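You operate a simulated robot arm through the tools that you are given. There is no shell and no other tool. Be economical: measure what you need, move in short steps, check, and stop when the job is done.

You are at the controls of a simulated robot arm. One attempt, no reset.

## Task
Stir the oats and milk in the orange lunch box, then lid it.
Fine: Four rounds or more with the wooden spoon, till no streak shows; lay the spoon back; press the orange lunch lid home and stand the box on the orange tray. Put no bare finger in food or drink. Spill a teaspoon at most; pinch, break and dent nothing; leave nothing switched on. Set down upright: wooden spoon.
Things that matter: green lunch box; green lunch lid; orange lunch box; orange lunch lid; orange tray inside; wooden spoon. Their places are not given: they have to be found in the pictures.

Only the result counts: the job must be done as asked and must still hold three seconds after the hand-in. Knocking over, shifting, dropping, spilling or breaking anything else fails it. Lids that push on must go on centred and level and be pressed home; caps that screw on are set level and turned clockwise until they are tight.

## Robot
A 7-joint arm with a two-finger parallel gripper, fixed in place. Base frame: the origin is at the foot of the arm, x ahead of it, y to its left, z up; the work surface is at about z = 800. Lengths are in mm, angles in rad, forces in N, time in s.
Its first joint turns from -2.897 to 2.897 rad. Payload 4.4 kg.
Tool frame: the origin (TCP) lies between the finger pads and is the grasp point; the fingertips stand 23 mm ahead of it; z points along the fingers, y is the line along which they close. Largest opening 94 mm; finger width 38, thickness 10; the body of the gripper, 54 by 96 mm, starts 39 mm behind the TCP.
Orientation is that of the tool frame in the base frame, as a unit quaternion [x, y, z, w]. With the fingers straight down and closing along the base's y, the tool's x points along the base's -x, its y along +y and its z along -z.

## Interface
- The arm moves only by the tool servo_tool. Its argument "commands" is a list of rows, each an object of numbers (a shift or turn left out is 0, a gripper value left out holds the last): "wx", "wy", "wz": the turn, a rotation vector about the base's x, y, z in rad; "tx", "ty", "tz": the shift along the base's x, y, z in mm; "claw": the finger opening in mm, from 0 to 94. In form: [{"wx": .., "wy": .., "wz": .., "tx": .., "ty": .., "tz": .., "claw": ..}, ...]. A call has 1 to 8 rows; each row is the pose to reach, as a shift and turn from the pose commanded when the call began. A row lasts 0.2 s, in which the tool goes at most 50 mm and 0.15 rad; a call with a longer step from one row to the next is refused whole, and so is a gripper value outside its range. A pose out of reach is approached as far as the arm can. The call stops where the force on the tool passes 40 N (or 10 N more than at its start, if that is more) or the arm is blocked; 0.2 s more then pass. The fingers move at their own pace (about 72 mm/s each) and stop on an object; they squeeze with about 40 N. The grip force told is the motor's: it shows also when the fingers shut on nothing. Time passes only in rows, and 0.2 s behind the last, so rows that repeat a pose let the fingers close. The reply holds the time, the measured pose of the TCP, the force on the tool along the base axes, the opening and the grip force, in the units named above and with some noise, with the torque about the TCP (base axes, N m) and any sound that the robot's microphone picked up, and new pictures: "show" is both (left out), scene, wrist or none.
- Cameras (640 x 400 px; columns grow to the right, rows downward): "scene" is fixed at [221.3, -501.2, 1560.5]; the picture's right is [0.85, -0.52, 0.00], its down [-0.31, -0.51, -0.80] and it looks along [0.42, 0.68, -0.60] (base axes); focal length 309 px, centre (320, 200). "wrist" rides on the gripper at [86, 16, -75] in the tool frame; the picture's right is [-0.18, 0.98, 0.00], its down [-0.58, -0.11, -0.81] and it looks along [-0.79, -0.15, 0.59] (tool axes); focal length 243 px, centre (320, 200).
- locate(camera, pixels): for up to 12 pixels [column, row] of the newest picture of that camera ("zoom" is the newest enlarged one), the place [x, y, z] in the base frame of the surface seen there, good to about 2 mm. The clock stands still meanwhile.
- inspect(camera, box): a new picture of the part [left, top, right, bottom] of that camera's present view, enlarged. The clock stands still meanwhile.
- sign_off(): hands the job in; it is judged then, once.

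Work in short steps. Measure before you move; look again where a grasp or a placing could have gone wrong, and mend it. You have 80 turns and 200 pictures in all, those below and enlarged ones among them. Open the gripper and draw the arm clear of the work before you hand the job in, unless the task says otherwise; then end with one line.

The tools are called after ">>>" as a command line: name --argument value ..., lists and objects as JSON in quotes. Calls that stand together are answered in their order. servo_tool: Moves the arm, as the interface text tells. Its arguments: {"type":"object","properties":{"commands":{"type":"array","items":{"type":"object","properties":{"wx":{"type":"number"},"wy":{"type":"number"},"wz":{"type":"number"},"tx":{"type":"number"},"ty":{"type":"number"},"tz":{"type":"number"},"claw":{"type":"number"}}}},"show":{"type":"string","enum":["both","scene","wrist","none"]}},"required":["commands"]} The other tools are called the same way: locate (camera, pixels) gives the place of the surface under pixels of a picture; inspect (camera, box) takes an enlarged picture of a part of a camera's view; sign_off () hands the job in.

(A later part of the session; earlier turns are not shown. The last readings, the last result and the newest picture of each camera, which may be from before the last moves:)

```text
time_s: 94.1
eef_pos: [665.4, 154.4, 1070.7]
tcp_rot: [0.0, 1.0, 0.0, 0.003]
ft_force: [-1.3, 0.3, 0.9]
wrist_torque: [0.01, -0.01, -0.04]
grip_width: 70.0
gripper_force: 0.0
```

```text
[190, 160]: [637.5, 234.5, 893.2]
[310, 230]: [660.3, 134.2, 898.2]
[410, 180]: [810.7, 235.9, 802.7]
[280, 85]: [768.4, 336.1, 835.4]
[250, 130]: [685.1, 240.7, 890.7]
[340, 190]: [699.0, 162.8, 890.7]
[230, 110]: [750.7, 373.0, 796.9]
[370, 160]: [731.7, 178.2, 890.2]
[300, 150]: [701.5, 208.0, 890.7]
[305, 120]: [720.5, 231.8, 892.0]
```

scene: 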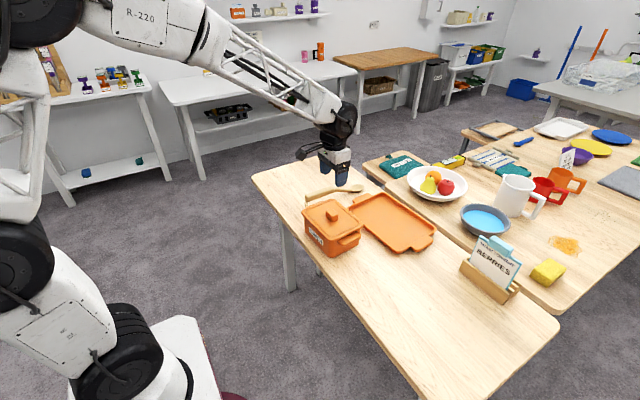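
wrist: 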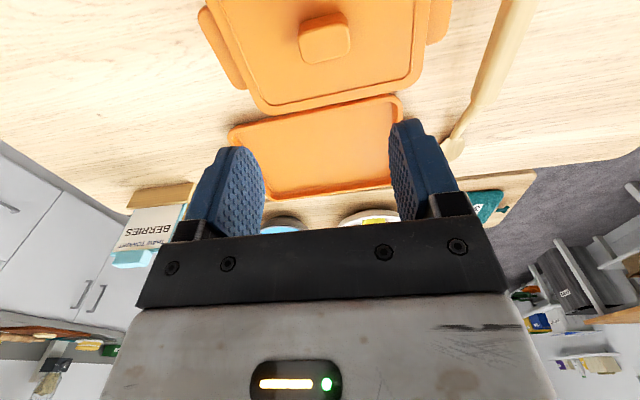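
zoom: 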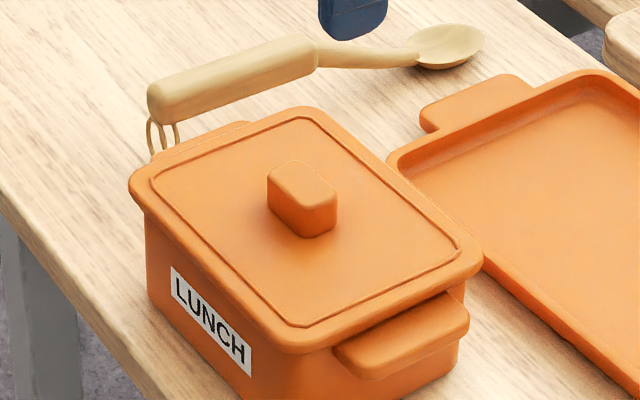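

After release the lid top reads about 891. I sample more points to see if it is level and seated.

>>> locate --camera "wrist" --pixels '[[235, 10], [275, 10], [370, 10], [405, 10], [245, 50], [270, 90], [300, 95], [340, 85], [400, 75], [410, 40], [325, 35], [380, 50]]'

>>> inspect --camera "scene" --box '[312, 200, 362, 250]'

>>> locate --camera "zoom" --pixels '[[110, 120], [170, 170], [260, 270], [330, 290], [440, 245], [500, 200], [430, 110], [60, 100], [200, 60], [480, 160]]'

```text
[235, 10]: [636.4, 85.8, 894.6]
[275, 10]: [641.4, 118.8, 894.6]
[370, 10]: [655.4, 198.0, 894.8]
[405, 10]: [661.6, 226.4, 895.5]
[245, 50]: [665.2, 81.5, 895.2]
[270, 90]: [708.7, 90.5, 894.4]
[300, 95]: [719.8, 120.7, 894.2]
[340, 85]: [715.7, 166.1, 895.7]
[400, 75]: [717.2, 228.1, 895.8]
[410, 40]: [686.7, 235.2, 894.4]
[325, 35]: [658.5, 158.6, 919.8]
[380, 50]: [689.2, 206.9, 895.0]
```

```text
8.00 times, centred on (337, 225) of scene
```

zoom: 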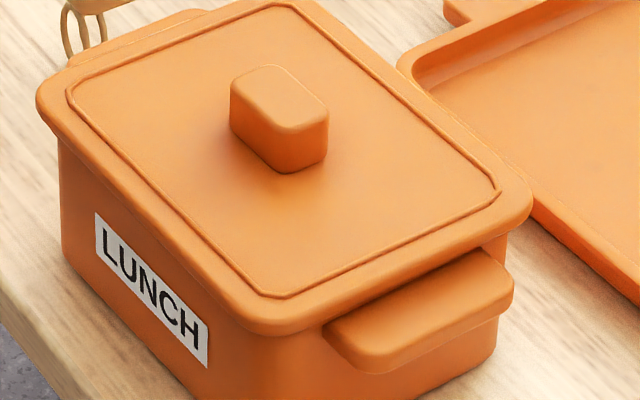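

```text
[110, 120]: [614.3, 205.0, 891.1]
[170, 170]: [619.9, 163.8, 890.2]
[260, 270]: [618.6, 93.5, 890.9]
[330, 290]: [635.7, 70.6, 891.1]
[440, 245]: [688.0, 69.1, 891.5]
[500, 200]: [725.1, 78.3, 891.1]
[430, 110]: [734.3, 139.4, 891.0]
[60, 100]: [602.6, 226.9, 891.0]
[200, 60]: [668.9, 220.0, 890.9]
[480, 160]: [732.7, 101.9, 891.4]
```

The lid is now level all round (about 9 mm above the rim top, 5 mm lower than when first set). To make sure it is home, I close the fingers and press on the knob's top centre.

>>> servo_tool --commands '[{"ty": 3, "claw": 0}, {"ty": 3, "tz": -20, "claw": 0}, {"ty": 3, "tz": -60}, {"ty": 3, "tz": -95}, {"ty": 3, "tz": -115}, {"ty": 3, "tz": -122}]' --show "wrist"

>>> servo_tool --commands '[{"tz": -2}, {"tz": -4}, {"tz": -6}, {"tz": -8}, {"tz": -10}, {"tz": -12}]' --show "none"

```text
time_s: 95.5
eef_pos: [665.6, 159.0, 948.6]
tcp_rot: [0.0, 1.0, 0.0, 0.003]
ft_force: [0.7, -0.2, 0.0]
wrist_torque: [-0.02, 0.0, 0.01]
grip_width: 0.2
gripper_force: 39.7
```

wrist: 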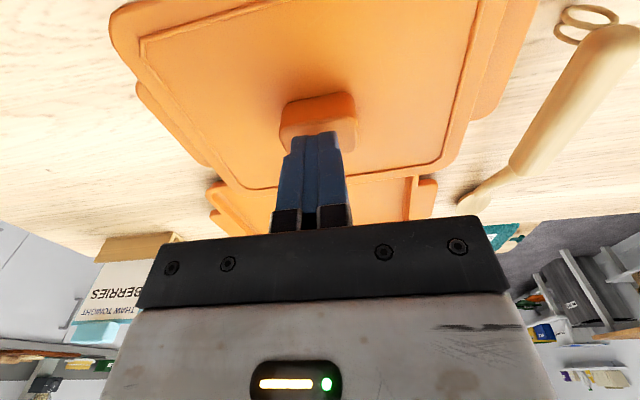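

```text
time_s: 97.0
eef_pos: [665.7, 160.2, 941.3]
tcp_rot: [-0.001, 1.0, 0.001, 0.005]
ft_force: [-3.8, 0.1, 6.4]
wrist_torque: [-0.01, 0.13, 0.01]
grip_width: 0.0
gripper_force: 40.0
heard: snap
stopped in row 6: the force on the tool passed its limit at 44 N (the readings are from after the stop); the commanded pose is now the measured one
```

A snap was heard: the lid latched. I rise and check the lid's height and level.

>>> servo_tool --commands '[{"tz": 15}, {"tz": 50}, {"tz": 95}, {"tz": 130}]' --show "wrist"

>>> inspect --camera "scene" --box '[312, 200, 362, 250]'

>>> locate --camera "zoom" --pixels '[[110, 120], [170, 170], [260, 270], [330, 290], [440, 245], [500, 200], [430, 110], [60, 100], [200, 60], [480, 160], [275, 90], [420, 320]]'

```text
time_s: 98.0
eef_pos: [666.1, 161.6, 1069.6]
tcp_rot: [0.0, 1.0, 0.0, 0.005]
ft_force: [0.4, -0.4, 0.0]
wrist_torque: [-0.02, 0.0, -0.01]
grip_width: 0.0
gripper_force: 39.6
```

wrist: 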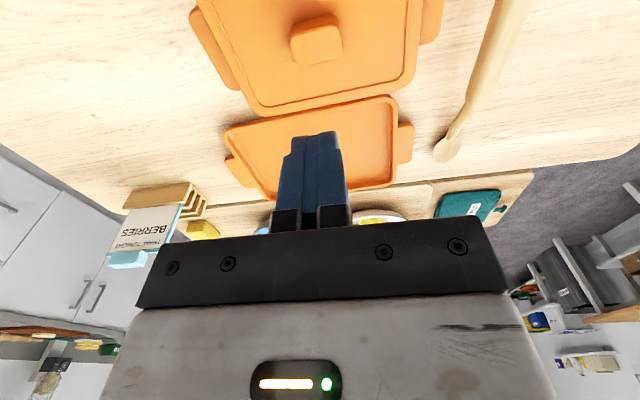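

```text
8.00 times, centred on (337, 225) of scene
```

zoom: 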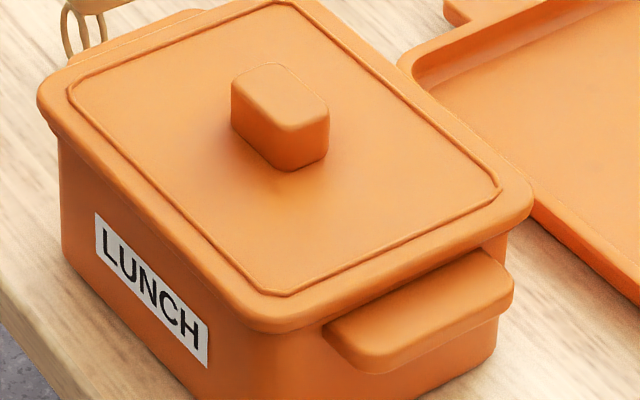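

```text
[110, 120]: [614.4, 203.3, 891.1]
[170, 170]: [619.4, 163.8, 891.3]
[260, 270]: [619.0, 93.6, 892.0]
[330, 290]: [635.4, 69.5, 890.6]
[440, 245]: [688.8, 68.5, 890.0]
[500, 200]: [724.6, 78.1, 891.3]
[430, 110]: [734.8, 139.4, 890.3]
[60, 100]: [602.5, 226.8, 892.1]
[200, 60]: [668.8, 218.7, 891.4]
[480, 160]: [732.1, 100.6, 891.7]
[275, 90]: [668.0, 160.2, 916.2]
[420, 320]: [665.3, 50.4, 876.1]
```

The lid is level and home. Next I lift the box by its knob, so I measure the knob from the wrist view.

>>> inspect --camera "wrist" --box '[200, 0, 440, 120]'

>>> locate --camera "zoom" --pixels '[[248, 130], [368, 115], [300, 75], [308, 110], [312, 160], [252, 70], [362, 60], [150, 270], [540, 150], [500, 50], [110, 100], [350, 250]]'

```text
2.67 times, centred on (320, 60) of wrist
```

zoom: 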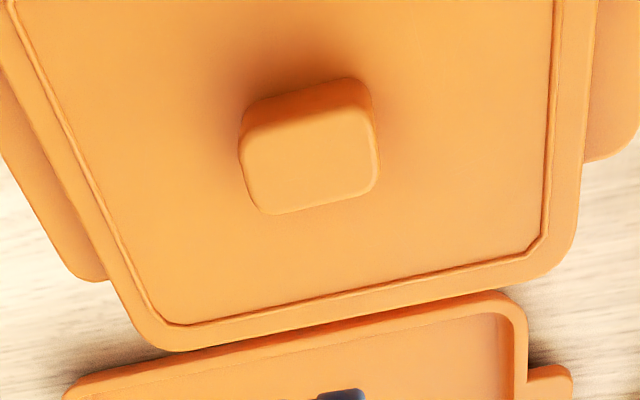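

```text
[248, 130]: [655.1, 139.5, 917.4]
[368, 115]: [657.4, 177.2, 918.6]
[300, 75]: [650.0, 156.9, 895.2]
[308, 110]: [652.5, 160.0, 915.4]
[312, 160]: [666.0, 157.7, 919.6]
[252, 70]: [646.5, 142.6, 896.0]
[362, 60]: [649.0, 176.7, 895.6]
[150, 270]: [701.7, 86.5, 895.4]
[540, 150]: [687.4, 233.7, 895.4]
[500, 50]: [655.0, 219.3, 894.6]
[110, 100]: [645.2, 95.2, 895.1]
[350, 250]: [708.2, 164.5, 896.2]
```

Knob centre ≈ (666,158.5), lid top 895. I open, descend to TCP z 920, close fully and hold.

>>> servo_tool --commands '[{"ty": -3, "claw": 76}, {"ty": -3, "claw": 76}, {"ty": -3, "tz": -40}, {"ty": -3, "tz": -80}, {"ty": -3, "tz": -115}, {"ty": -3, "tz": -138}, {"ty": -3, "tz": -149}]' --show "wrist"

>>> servo_tool --commands '[{"claw": 0}, {"claw": 0}, {"claw": 0}, {"claw": 0}, {"claw": 0}]' --show "none"

>>> servo_tool --commands '[{"tz": 0.5}, {"tz": 1}, {"tz": 1.5}, {"tz": 2}, {"tz": 3}, {"tz": 4}]' --show "none"

>>> inspect --camera "scene" --box '[312, 200, 362, 250]'

```text
time_s: 99.5
eef_pos: [666.7, 158.6, 920.8]
tcp_rot: [-0.002, 1.0, 0.001, 0.004]
ft_force: [0.1, 0.1, 0.6]
wrist_torque: [0.01, 0.02, 0.04]
grip_width: 76.0
gripper_force: 0.0
```

wrist: 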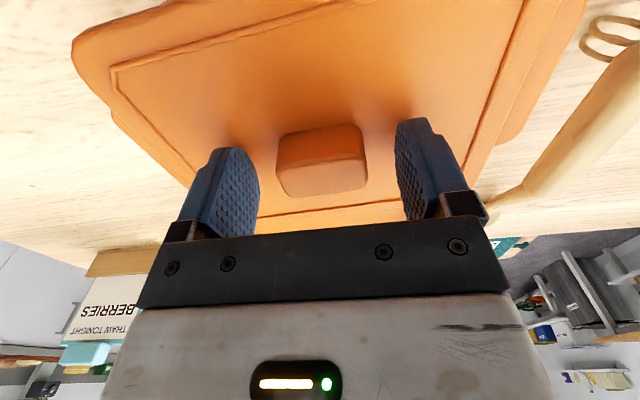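

```text
time_s: 100.8
eef_pos: [665.8, 157.6, 920.4]
tcp_rot: [-0.001, 1.0, 0.0, 0.004]
ft_force: [-1.0, -1.0, -0.1]
wrist_torque: [0.02, -0.03, -0.03]
grip_width: 43.2
gripper_force: 40.2
heard: snap
```

```text
time_s: 102.2
eef_pos: [666.3, 157.8, 926.6]
tcp_rot: [-0.001, 1.0, 0.0, 0.004]
ft_force: [-0.7, 0.4, 0.4]
wrist_torque: [-0.03, 0.0, -0.01]
grip_width: 43.4
gripper_force: 40.2
```

```text
8.00 times, centred on (337, 225) of scene
```

zoom: 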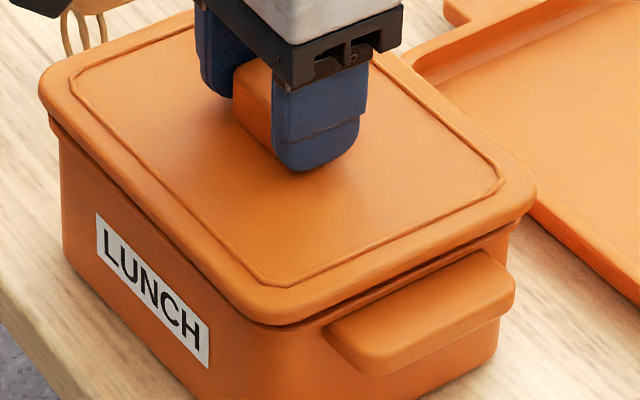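

Lifting by the knob only raises the lid; the box stays down. So I will park the lid on the free table at about (740,−100), move the box by its −x wall, then lid it on the tray. First I raise the lid slowly.

>>> servo_tool --commands '[{"tz": 3}, {"tz": 8}, {"tz": 15}, {"tz": 25}, {"tz": 40}, {"tz": 60}, {"tz": 75}]'

>>> inspect --camera "scene" --box '[280, 160, 460, 320]'

>>> locate --camera "scene" --pixels '[[386, 285], [400, 275], [420, 290], [385, 310], [370, 300], [465, 268], [430, 320]]'

```text
time_s: 103.8
eef_pos: [665.7, 157.2, 1001.9]
tcp_rot: [-0.001, 1.0, 0.0, 0.005]
ft_force: [0.2, 0.2, -1.6]
wrist_torque: [-0.01, 0.0, -0.01]
grip_width: 43.2
gripper_force: 39.9
```

scene: 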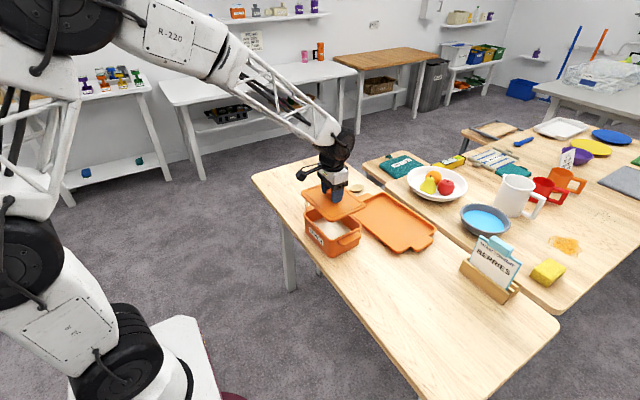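
wrist: 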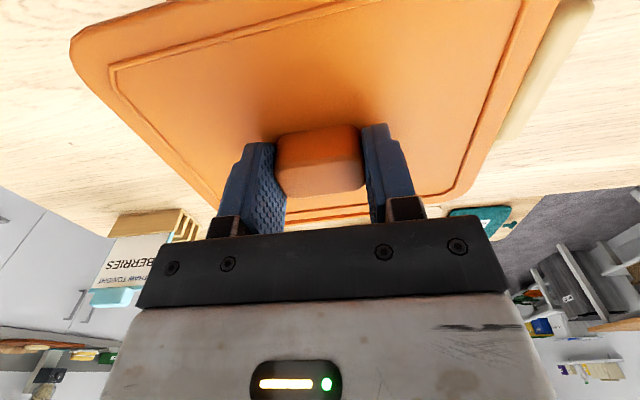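

```text
2.50 times, centred on (370, 240) of scene
```

zoom: 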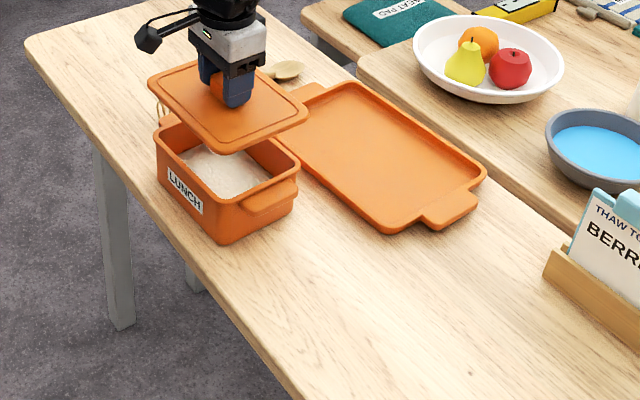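

```text
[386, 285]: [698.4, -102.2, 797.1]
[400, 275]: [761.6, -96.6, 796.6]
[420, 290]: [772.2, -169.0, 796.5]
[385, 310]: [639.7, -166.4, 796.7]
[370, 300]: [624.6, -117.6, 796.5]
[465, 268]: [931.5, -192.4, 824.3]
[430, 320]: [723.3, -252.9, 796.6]
```

The table at about (745,−110) is clear. I carry the lid there.

>>> servo_tool --commands '[{"tx": 4, "ty": -15}, {"tx": 14, "ty": -50}, {"tx": 26, "ty": -88}, {"tx": 38, "ty": -128}, {"tx": 50, "ty": -168}, {"tx": 62, "ty": -208}, {"tx": 73, "ty": -246}, {"tx": 79, "ty": -267}]' --show "none"

>>> servo_tool --commands '[{"tz": -25}, {"tz": -55}, {"tz": -85}, {"tz": -112}, {"tz": -132}, {"tz": -144}, {"tz": -149}]' --show "none"

>>> servo_tool --commands '[{"tz": -1}, {"tz": -2}, {"tz": -3}, {"tz": -4}, {"tz": -5}]' --show "scene"

```text
time_s: 105.5
eef_pos: [745.1, -109.8, 1002.4]
tcp_rot: [0.0, 1.0, 0.001, 0.004]
ft_force: [-0.7, -0.5, -0.6]
wrist_torque: [-0.03, -0.03, -0.01]
grip_width: 43.3
gripper_force: 40.1
```

```text
time_s: 107.2
eef_pos: [745.9, -109.8, 852.4]
tcp_rot: [0.0, 1.0, 0.0, 0.005]
ft_force: [-3.9, -7.7, 15.8]
wrist_torque: [1.06, -0.85, -0.12]
grip_width: 43.7
gripper_force: 39.6
```

```text
time_s: 108.2
eef_pos: [746.9, -109.3, 848.9]
tcp_rot: [-0.002, 1.0, 0.0, 0.006]
ft_force: [-2.7, 0.7, 4.1]
wrist_torque: [0.48, -0.27, 0.09]
grip_width: 43.8
gripper_force: 40.0
stopped in row 5: the force on the tool passed its limit at 44 N (the readings are from after the stop); the commanded pose is now the measured one
```

scene: 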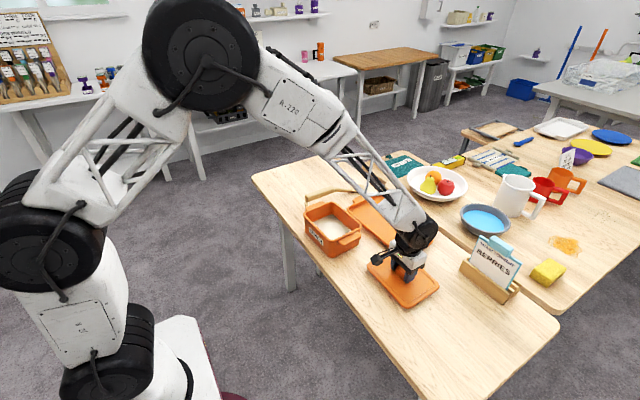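

The lid rests on the table. I release it and rise.

>>> servo_tool --commands '[{"claw": 60}, {"claw": 76}, {"claw": 76}, {"tz": 20}, {"tz": 60}, {"tz": 110}, {"tz": 155}]'

>>> inspect --camera "scene" --box '[290, 170, 450, 320]'

>>> locate --camera "zoom" --pixels '[[360, 250], [420, 340], [440, 260], [350, 280], [460, 310], [380, 305]]'

```text
time_s: 109.8
eef_pos: [746.6, -109.3, 1005.8]
tcp_rot: [0.0, 1.0, 0.0, 0.005]
ft_force: [-1.0, 0.5, 0.3]
wrist_torque: [0.0, -0.03, -0.01]
grip_width: 75.9
gripper_force: 0.1
```

scene: 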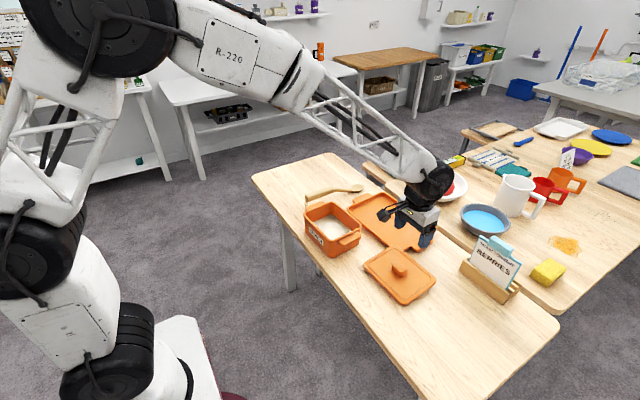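
wrist: 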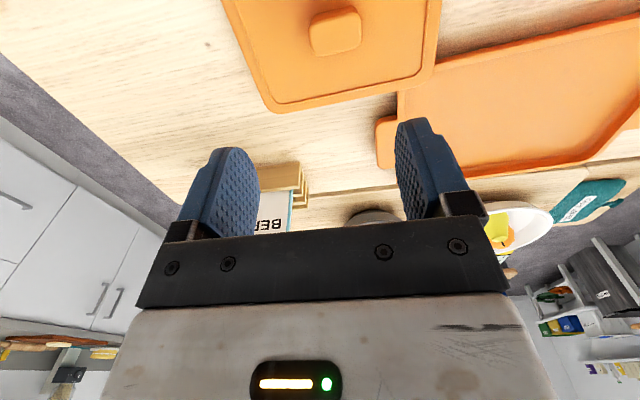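

```text
2.67 times, centred on (370, 245) of scene
```

zoom: 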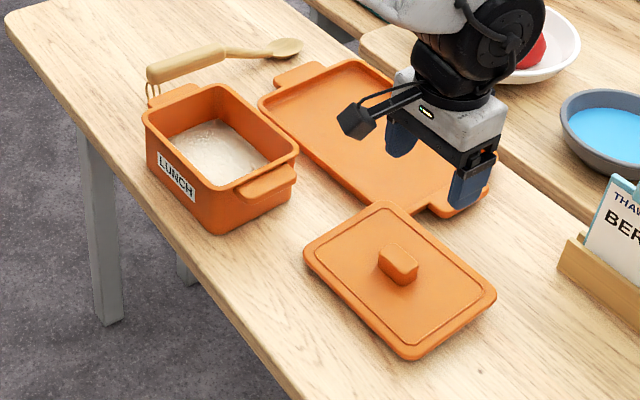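

```text
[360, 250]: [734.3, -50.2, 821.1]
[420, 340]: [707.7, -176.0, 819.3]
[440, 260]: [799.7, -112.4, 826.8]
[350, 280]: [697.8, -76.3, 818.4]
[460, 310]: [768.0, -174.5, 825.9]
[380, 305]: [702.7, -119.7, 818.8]
```

The lid top reads 818 on the −x side but 826 on the +x side, so it is tilted. I look closely.

>>> inspect --camera "scene" --box '[360, 240, 440, 310]'

>>> inspect --camera "scene" --box '[300, 195, 370, 260]'

>>> inspect --camera "wrist" --box '[200, 0, 460, 130]'

```text
5.71 times, centred on (400, 275) of scene
```

zoom: 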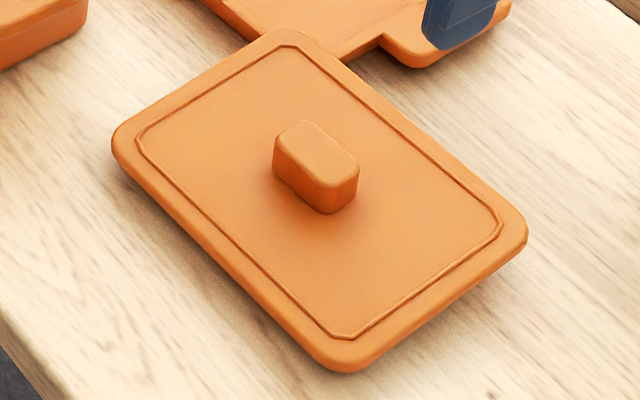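

```text
6.15 times, centred on (335, 228) of scene
```

zoom: 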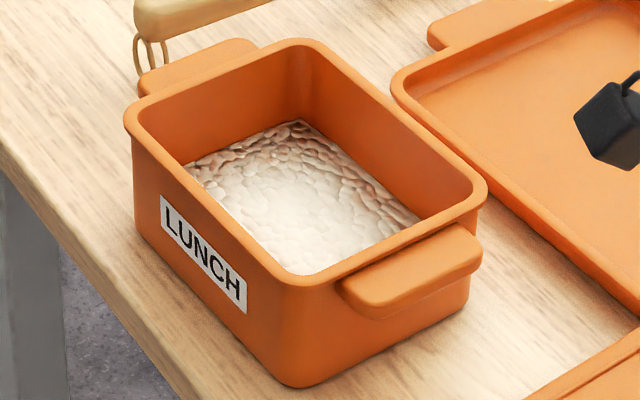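

```text
2.46 times, centred on (330, 65) of wrist
```

zoom: 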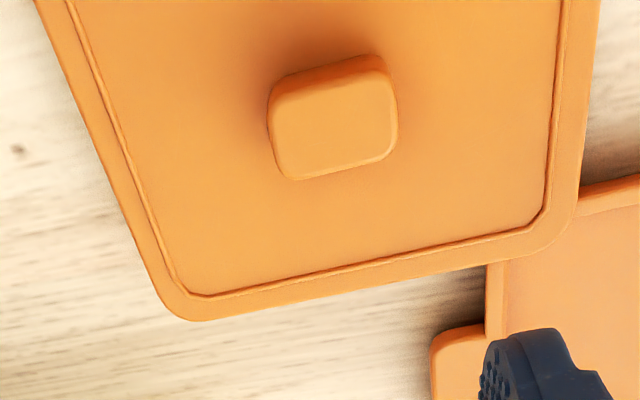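

The lid's +x,+y corner is resting on the tray's corner. I'll re-park it 40 mm further away. First I locate the knob.

>>> locate --camera "zoom" --pixels '[[273, 130], [395, 110], [330, 85], [335, 125], [338, 165], [230, 100], [450, 60], [250, 250], [500, 200], [520, 275]]'

```text
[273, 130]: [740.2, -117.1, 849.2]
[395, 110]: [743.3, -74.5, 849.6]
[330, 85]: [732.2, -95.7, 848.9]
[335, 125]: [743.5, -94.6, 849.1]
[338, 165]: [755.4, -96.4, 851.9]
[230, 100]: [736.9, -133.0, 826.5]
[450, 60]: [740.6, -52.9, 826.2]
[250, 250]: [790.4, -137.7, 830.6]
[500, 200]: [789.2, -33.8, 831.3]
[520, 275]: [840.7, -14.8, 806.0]
```

The wrist gives knob y≈−96, though I released at −109; I cross-check with the scene camera.

>>> locate --camera "scene" --pixels '[[399, 265.4], [393.5, 263], [405.5, 267.5], [399, 271]]'

```text
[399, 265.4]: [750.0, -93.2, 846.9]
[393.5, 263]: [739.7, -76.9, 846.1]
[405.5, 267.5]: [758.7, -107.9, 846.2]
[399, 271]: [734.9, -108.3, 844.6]
```

Confirmed: knob centre ≈ (745.5,−96). I regrip it there at TCP z 855.

>>> servo_tool --commands '[{"tx": -1, "ty": 13}, {"tx": -1, "ty": 13, "tz": -40}, {"tx": -1, "ty": 13, "tz": -80}, {"tx": -1, "ty": 13, "tz": -115}, {"tx": -1, "ty": 13, "tz": -138}, {"tx": -1, "ty": 13, "tz": -150}, {"tx": -1, "ty": 13, "tz": -150}]' --show "wrist"

>>> servo_tool --commands '[{"claw": 0}, {"claw": 0}, {"claw": 0}, {"claw": 0}, {"claw": 0}]' --show "none"

>>> servo_tool --commands '[{"tz": 2}, {"tz": 6}, {"tz": 12}, {"tz": 20}, {"tz": 30}, {"tz": 36}]' --show "scene"

```text
time_s: 111.4
eef_pos: [746.7, -96.3, 855.4]
tcp_rot: [0.0, 1.0, 0.0, 0.007]
ft_force: [-1.0, -0.3, -0.1]
wrist_torque: [0.0, -0.04, 0.01]
grip_width: 76.4
gripper_force: 0.0
```

wrist: 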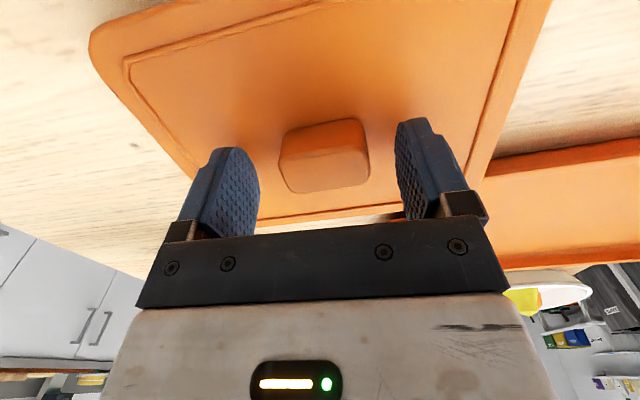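

```text
time_s: 112.6
eef_pos: [746.2, -96.1, 854.3]
tcp_rot: [-0.001, 1.0, 0.0, 0.005]
ft_force: [-0.1, 0.7, 1.3]
wrist_torque: [0.1, -0.02, 0.05]
grip_width: 43.2
gripper_force: 39.7
```

```text
time_s: 114.0
eef_pos: [743.0, -98.3, 890.4]
tcp_rot: [0.0, 1.0, 0.0, 0.005]
ft_force: [-0.8, 0.7, -1.0]
wrist_torque: [0.0, 0.04, -0.01]
grip_width: 43.4
gripper_force: 40.0
```

scene: 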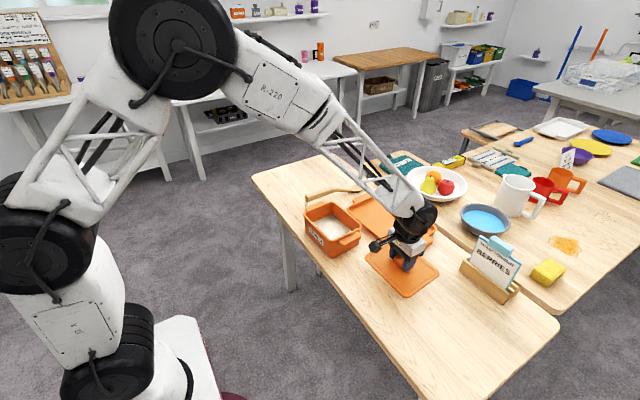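

Held again. I shift to (715,−142) and lower gently until light contact.

>>> servo_tool --commands '[{"tx": -10, "ty": -15}, {"tx": -20, "ty": -32}, {"tx": -28, "ty": -44}, {"tx": -28, "ty": -44, "tz": -12}, {"tx": -28, "ty": -44, "tz": -24}, {"tx": -28, "ty": -44, "tz": -34}]' --show "none"

>>> servo_tool --commands '[{"tz": -2}, {"tz": -3.5}]' --show "none"

>>> servo_tool --commands '[{"tz": -1.5}, {"tz": -3}]' --show "none"

>>> inspect --camera "scene" --box '[350, 230, 440, 320]'

```text
time_s: 115.4
eef_pos: [716.8, -141.5, 856.4]
tcp_rot: [-0.001, 1.0, 0.001, 0.006]
ft_force: [0.3, 0.1, -1.0]
wrist_torque: [0.0, -0.01, -0.03]
grip_width: 43.4
gripper_force: 39.6
```

```text
time_s: 116.0
eef_pos: [717.2, -142.0, 853.4]
tcp_rot: [-0.001, 1.0, 0.001, 0.006]
ft_force: [-4.0, -2.2, 17.5]
wrist_torque: [-0.1, 1.17, 0.25]
grip_width: 43.2
gripper_force: 39.9
```

```text
time_s: 116.6
eef_pos: [716.9, -139.7, 850.3]
tcp_rot: [-0.001, 1.0, 0.0, 0.007]
ft_force: [6.9, -2.9, 23.5]
wrist_torque: [-0.13, 0.88, 0.16]
grip_width: 43.6
gripper_force: 39.9
```

```text
4.44 times, centred on (395, 275) of scene
```

zoom: 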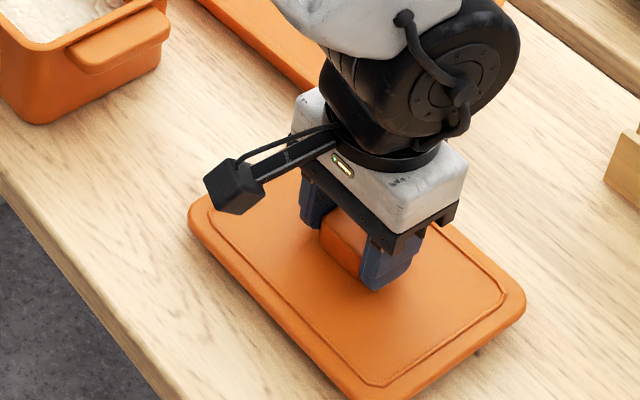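

Contact on the −x edge, tilted as expected. I release so it settles flat, then rise.

>>> servo_tool --commands '[{"tz": -1.5}, {"tz": -2, "claw": 50}, {"tz": -2, "claw": 76}, {"tz": -2, "claw": 76}, {"tz": 20}, {"tz": 60}, {"tz": 110}, {"tz": 155}]'

>>> inspect --camera "scene" --box '[350, 180, 450, 320]'

>>> locate --camera "zoom" --pixels '[[300, 285], [330, 330], [260, 265], [370, 310], [290, 340], [310, 250], [300, 130], [250, 190]]'

```text
time_s: 118.4
eef_pos: [715.7, -138.2, 1003.2]
tcp_rot: [-0.001, 1.0, 0.001, 0.005]
ft_force: [-1.3, -0.7, -0.4]
wrist_torque: [0.01, 0.0, 0.01]
grip_width: 75.9
gripper_force: 0.1
```

scene: 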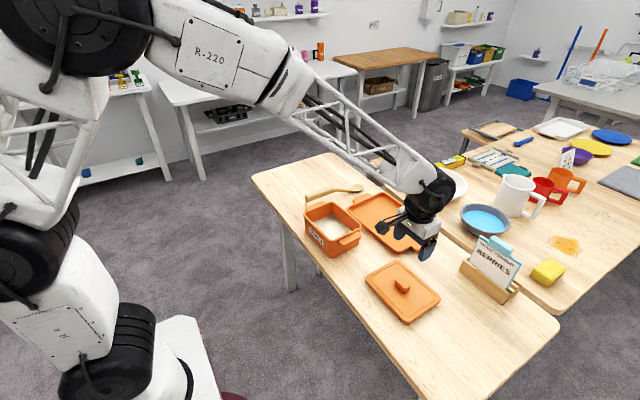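
wrist: 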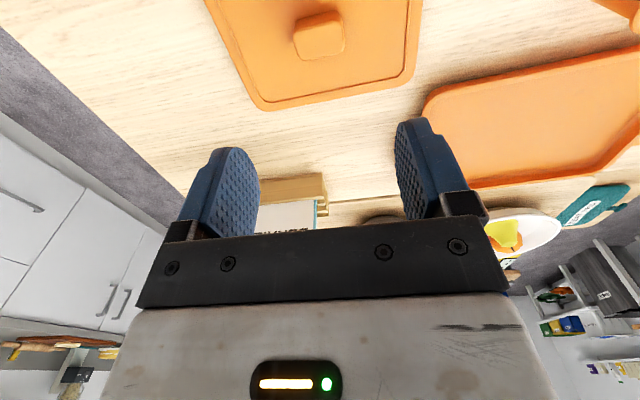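

```text
2.86 times, centred on (400, 250) of scene
```

zoom: 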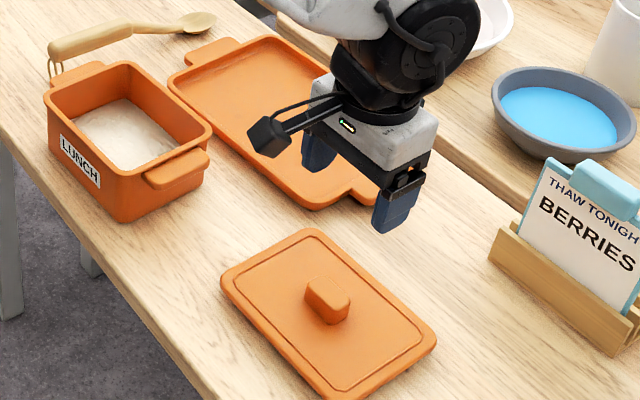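

```text
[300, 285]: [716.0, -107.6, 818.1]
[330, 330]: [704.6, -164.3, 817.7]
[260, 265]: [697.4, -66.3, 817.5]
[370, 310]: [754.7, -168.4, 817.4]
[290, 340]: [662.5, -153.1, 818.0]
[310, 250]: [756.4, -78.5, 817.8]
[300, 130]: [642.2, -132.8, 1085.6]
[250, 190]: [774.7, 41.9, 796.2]
```

The lid lies flat, and spoon, box and tray are clear. I yaw −90° (correcting the small pitch) and travel to beside the box's −x wall, checking the wall slope meanwhile.

>>> locate --camera "scene" --pixels '[[308, 221], [308, 230], [313, 227], [313, 235], [318, 232], [318, 242], [330, 244], [330, 252]]'

>>> servo_tool --commands '[{"wy": 0.012, "ty": 35, "tx": -12, "tz": 10}, {"wy": 0.012, "ty": 75, "tx": -25, "tz": 25}, {"wy": 0.012, "ty": 115, "tx": -37, "tz": 40}, {"wy": 0.012, "ty": 155, "tx": -50, "tz": 55}, {"wy": 0.012, "ty": 195, "tx": -62, "tz": 70}, {"wy": 0.012, "ty": 235, "tx": -80, "tz": 72}, {"wy": 0.012, "ty": 270, "tx": -105, "tz": 74}, {"wy": 0.012, "ty": 296, "tx": -140, "tz": 74}]' --show "wrist"

>>> inspect --camera "wrist" --box '[200, 0, 460, 170]'

```text
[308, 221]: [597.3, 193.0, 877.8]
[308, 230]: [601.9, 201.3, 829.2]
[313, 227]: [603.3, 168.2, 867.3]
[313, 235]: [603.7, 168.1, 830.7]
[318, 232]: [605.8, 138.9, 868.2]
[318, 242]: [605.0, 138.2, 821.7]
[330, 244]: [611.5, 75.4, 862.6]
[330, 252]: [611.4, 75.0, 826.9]
```

```text
time_s: 120.2
eef_pos: [578.4, 154.2, 1077.9]
tcp_rot: [-0.001, 1.0, 0.0, 0.0]
ft_force: [-0.8, 0.1, -0.3]
wrist_torque: [-0.01, 0.01, -0.02]
grip_width: 76.2
gripper_force: 0.1
```

wrist: 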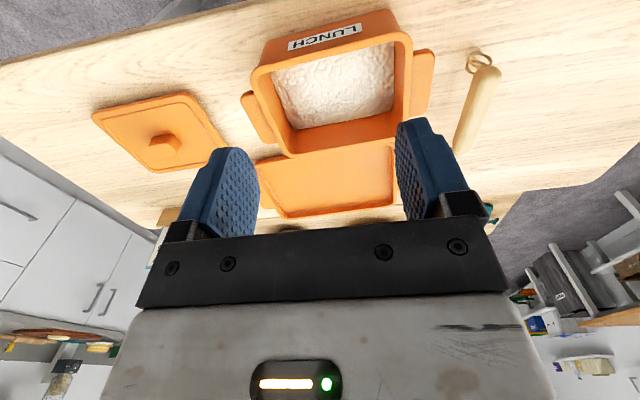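

```text
2.35 times, centred on (330, 85) of wrist
```

zoom: 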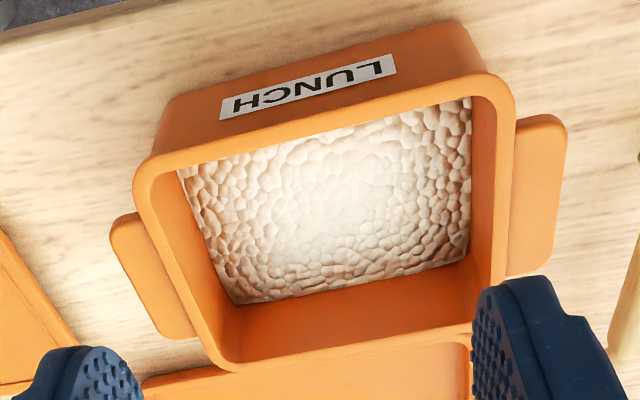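

I sample rim points again to fix the box position and yaw.

>>> locate --camera "zoom" --pixels '[[200, 150], [260, 134], [320, 118], [380, 102], [440, 86], [270, 366], [340, 352], [430, 335], [150, 220], [185, 300], [508, 150], [500, 250]]'

>>> locate --camera "zoom" --pixels '[[220, 157], [400, 109], [220, 120], [400, 75], [230, 110], [300, 90], [380, 68], [165, 210], [200, 300], [495, 150], [488, 250], [350, 200]]'

```text
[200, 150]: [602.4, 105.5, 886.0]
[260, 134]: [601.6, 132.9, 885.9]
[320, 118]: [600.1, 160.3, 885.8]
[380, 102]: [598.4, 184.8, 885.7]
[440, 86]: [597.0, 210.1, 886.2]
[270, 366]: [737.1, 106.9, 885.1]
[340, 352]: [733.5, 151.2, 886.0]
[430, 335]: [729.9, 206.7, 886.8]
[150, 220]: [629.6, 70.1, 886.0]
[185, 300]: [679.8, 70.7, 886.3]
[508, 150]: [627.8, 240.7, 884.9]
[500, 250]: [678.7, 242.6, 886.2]
```

```text
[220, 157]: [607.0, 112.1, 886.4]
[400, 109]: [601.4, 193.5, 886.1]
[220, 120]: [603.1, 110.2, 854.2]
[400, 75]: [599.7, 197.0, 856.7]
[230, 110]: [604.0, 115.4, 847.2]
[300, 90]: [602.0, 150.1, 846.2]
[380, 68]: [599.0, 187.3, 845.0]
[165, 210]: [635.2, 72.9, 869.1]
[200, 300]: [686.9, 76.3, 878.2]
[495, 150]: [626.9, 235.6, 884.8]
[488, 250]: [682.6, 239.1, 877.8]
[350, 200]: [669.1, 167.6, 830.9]
```

The box is yawed about +0.055 rad (front wall x 602→597 over y 105→210), centre (666,156.5). I rotate the tool by −1.516 rad so it closes across the −x wall.

>>> servo_tool --commands '[{"wz": -0.14, "tx": 5}, {"wz": -0.28, "tx": 10}, {"wz": -0.42, "tx": 15}, {"wz": -0.56, "tx": 20}, {"wz": -0.7, "tx": 24}, {"wz": -0.84, "tx": 24}, {"wz": -0.98, "tx": 24}, {"wz": -1.12, "tx": 24}]' --show "none"

>>> servo_tool --commands '[{"wz": -0.14, "ty": 1, "claw": 60}, {"wz": -0.28, "ty": 2, "tz": -30}, {"wz": -0.396, "ty": 3, "tz": -60}, {"wz": -0.396, "ty": 3, "tz": -100}]'

```text
time_s: 122.0
eef_pos: [601.7, 155.3, 1079.6]
tcp_rot: [0.532, 0.847, 0.0, -0.002]
ft_force: [0.1, 0.1, 0.0]
wrist_torque: [0.02, -0.01, -0.02]
grip_width: 76.3
gripper_force: 0.1
```

```text
time_s: 123.0
eef_pos: [600.3, 157.9, 978.4]
tcp_rot: [0.687, 0.726, 0.001, 0.0]
ft_force: [-0.1, 0.2, 0.0]
wrist_torque: [-0.01, -0.01, 0.01]
grip_width: 59.8
gripper_force: 0.2
```

scene: 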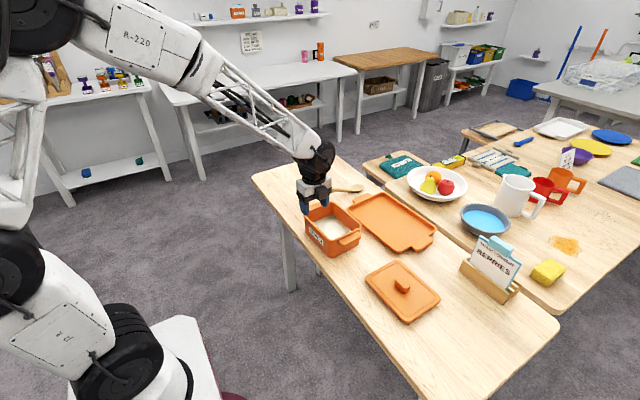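
wrist: 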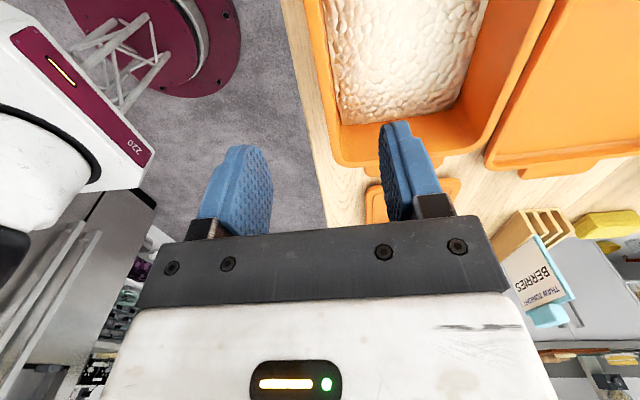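

Orientation is right. I descend astride the wall to TCP z 866 (tips about 843, food about 830).

>>> servo_tool --commands '[{"tx": 2, "tz": -35}, {"tx": 2, "tz": -65}, {"tx": 2, "tz": -88}, {"tx": 2, "tz": -103}, {"tx": 2, "tz": -112}]'

>>> inspect --camera "scene" --box '[290, 180, 380, 260]'

```text
time_s: 124.2
eef_pos: [602.5, 159.1, 866.9]
tcp_rot: [0.687, 0.727, 0.001, -0.001]
ft_force: [0.1, -0.3, 0.3]
wrist_torque: [0.0, -0.02, 0.02]
grip_width: 60.4
gripper_force: 0.1
```

scene: 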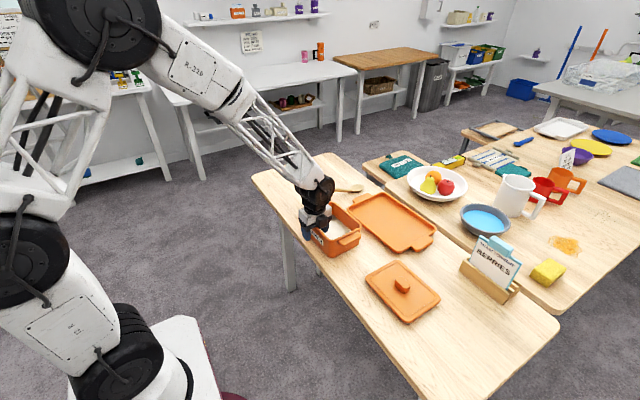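
wrist: 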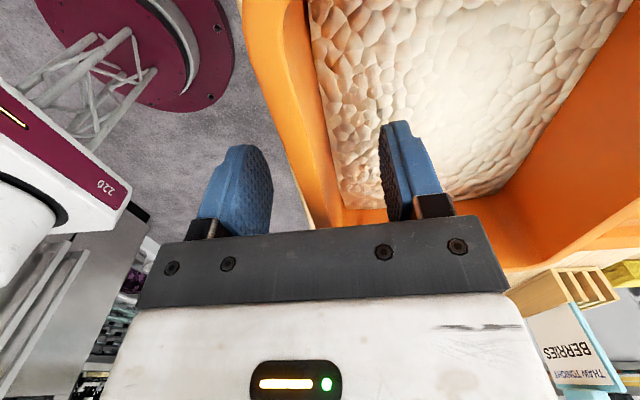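

```text
5.00 times, centred on (335, 220) of scene
```

zoom: 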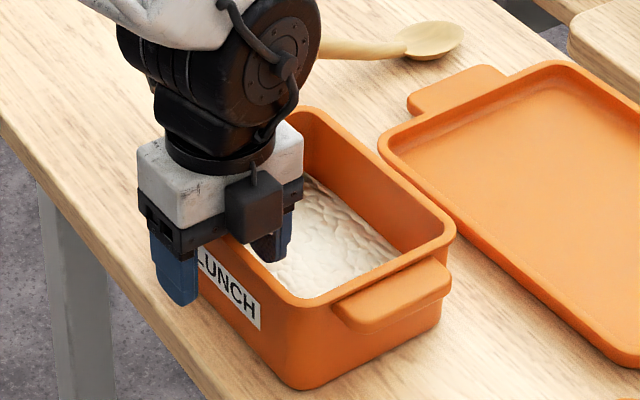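

Both fingers straddle the wall, clear of the food. I close, then lift by 3 mm to test.

>>> servo_tool --commands '[{"claw": 20}, {"claw": 0}, {"claw": 0}, {"claw": 0}, {"claw": 0}]' --show "none"

>>> servo_tool --commands '[{"tz": 0.5}, {"tz": 1}, {"tz": 2}, {"tz": 3}, {"tz": 4}]' --show "wrist"

>>> inspect --camera "scene" --box '[290, 180, 380, 260]'

```text
time_s: 125.4
eef_pos: [603.9, 159.0, 866.8]
tcp_rot: [0.687, 0.727, 0.001, -0.001]
ft_force: [0.6, 0.7, 0.6]
wrist_torque: [0.14, 0.28, -0.15]
grip_width: 4.0
gripper_force: 40.2
```

```text
time_s: 126.6
eef_pos: [603.6, 158.7, 869.8]
tcp_rot: [0.687, 0.726, 0.0, -0.001]
ft_force: [-0.2, 0.2, -6.5]
wrist_torque: [0.02, 0.35, -0.04]
grip_width: 3.8
gripper_force: 40.4
```

wrist: 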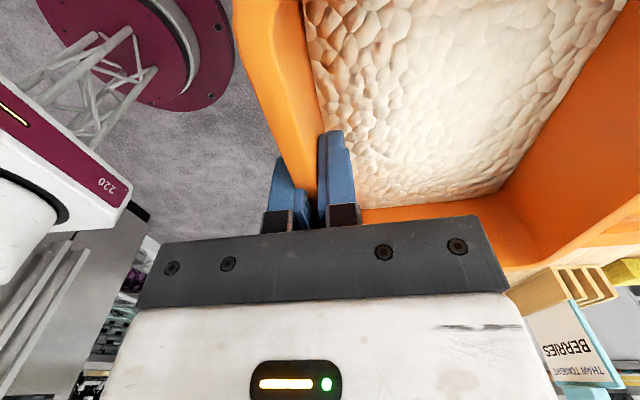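

```text
5.00 times, centred on (335, 220) of scene
```

zoom: 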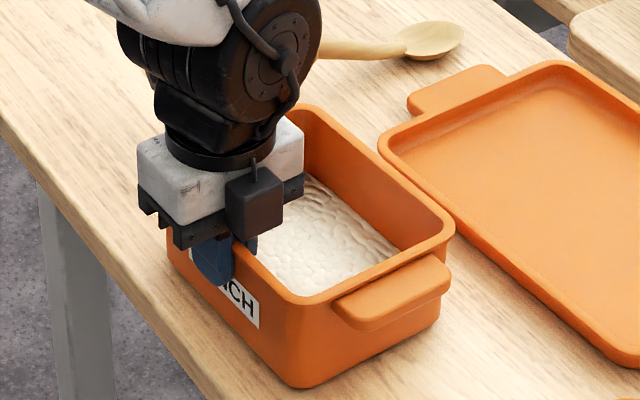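

Load shows (Fz −6.5 N) with little torque. I lift 12 mm more and check the tilt.

>>> servo_tool --commands '[{"tz": 1.5}, {"tz": 3}, {"tz": 5}, {"tz": 7}, {"tz": 9}, {"tz": 11}, {"tz": 12}]' --show "scene"

>>> inspect --camera "scene" --box '[290, 170, 380, 260]'

>>> locate --camera "zoom" --pixels '[[290, 115], [420, 205], [440, 240], [300, 295], [400, 295], [330, 220]]'

```text
time_s: 128.2
eef_pos: [602.1, 158.0, 883.5]
tcp_rot: [0.687, 0.727, 0.001, 0.0]
ft_force: [-0.9, -0.2, -6.0]
wrist_torque: [0.0, 0.39, -0.02]
grip_width: 4.2
gripper_force: 40.3
```

scene: 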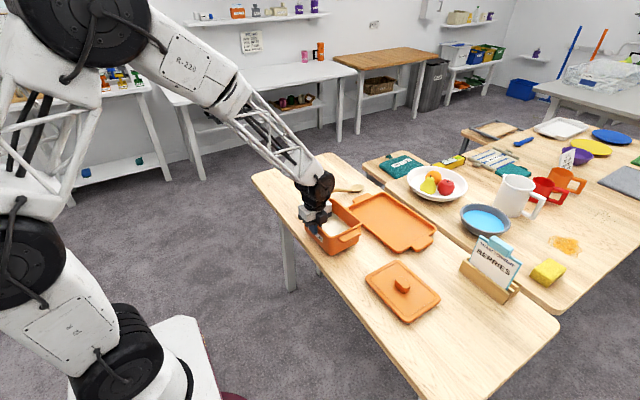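

```text
4.44 times, centred on (335, 215) of scene
```

zoom: 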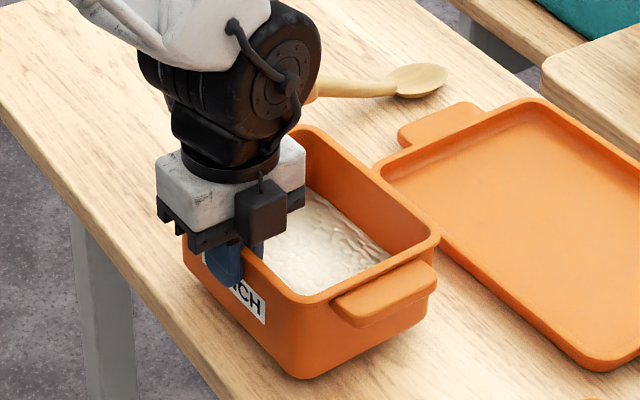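

```text
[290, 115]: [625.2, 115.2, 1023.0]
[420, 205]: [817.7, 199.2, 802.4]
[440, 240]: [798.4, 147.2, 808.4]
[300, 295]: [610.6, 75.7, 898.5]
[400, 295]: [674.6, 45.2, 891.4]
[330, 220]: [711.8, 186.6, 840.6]
```

The box hangs level at about 6 N. I lift to about 55 mm clearance and re-measure the tray, which may have been nudged.

>>> servo_tool --commands '[{"tz": 3}, {"tz": 8}, {"tz": 14}, {"tz": 20}, {"tz": 27}, {"tz": 34}, {"tz": 38}]' --show "scene"

>>> inspect --camera "scene" --box '[330, 175, 450, 265]'

```text
time_s: 129.8
eef_pos: [602.5, 157.2, 921.3]
tcp_rot: [0.687, 0.726, 0.001, 0.001]
ft_force: [0.2, -0.1, -6.2]
wrist_torque: [0.02, 0.35, 0.02]
grip_width: 3.7
gripper_force: 40.1
```

scene: 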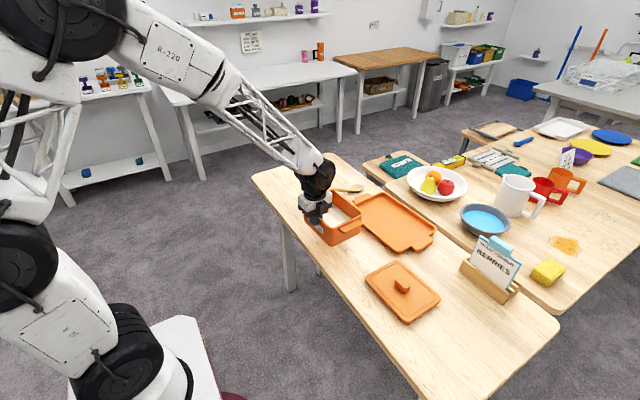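

```text
4.44 times, centred on (390, 220) of scene
```

zoom: 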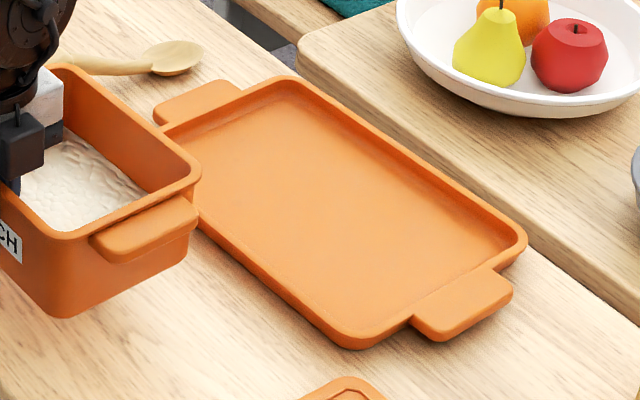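

>>> locate --camera "zoom" --pixels '[[200, 120], [285, 90], [400, 165], [500, 240], [480, 258], [410, 305], [365, 330], [280, 280], [230, 235], [300, 200], [220, 130], [445, 200]]'

>>> locate --camera "zoom" --pixels '[[285, 80], [410, 155], [522, 240], [360, 345], [270, 280], [510, 265], [170, 128], [300, 305], [340, 335], [330, 100], [480, 205], [400, 325]]'

```text
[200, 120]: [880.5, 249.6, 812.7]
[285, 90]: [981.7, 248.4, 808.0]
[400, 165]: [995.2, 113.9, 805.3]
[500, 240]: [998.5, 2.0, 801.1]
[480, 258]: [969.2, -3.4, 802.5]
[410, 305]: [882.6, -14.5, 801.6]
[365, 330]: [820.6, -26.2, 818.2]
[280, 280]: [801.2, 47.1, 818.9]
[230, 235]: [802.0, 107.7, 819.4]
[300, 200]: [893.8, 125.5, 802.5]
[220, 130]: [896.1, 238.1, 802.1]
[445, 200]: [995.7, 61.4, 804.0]
```

```text
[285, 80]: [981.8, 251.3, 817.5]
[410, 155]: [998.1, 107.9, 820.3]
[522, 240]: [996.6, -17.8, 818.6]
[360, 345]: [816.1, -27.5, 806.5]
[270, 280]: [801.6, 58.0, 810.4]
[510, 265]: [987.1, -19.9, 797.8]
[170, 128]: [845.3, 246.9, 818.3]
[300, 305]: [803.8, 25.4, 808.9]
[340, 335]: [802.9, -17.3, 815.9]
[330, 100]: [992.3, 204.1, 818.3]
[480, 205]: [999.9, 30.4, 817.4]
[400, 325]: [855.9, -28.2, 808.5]
```

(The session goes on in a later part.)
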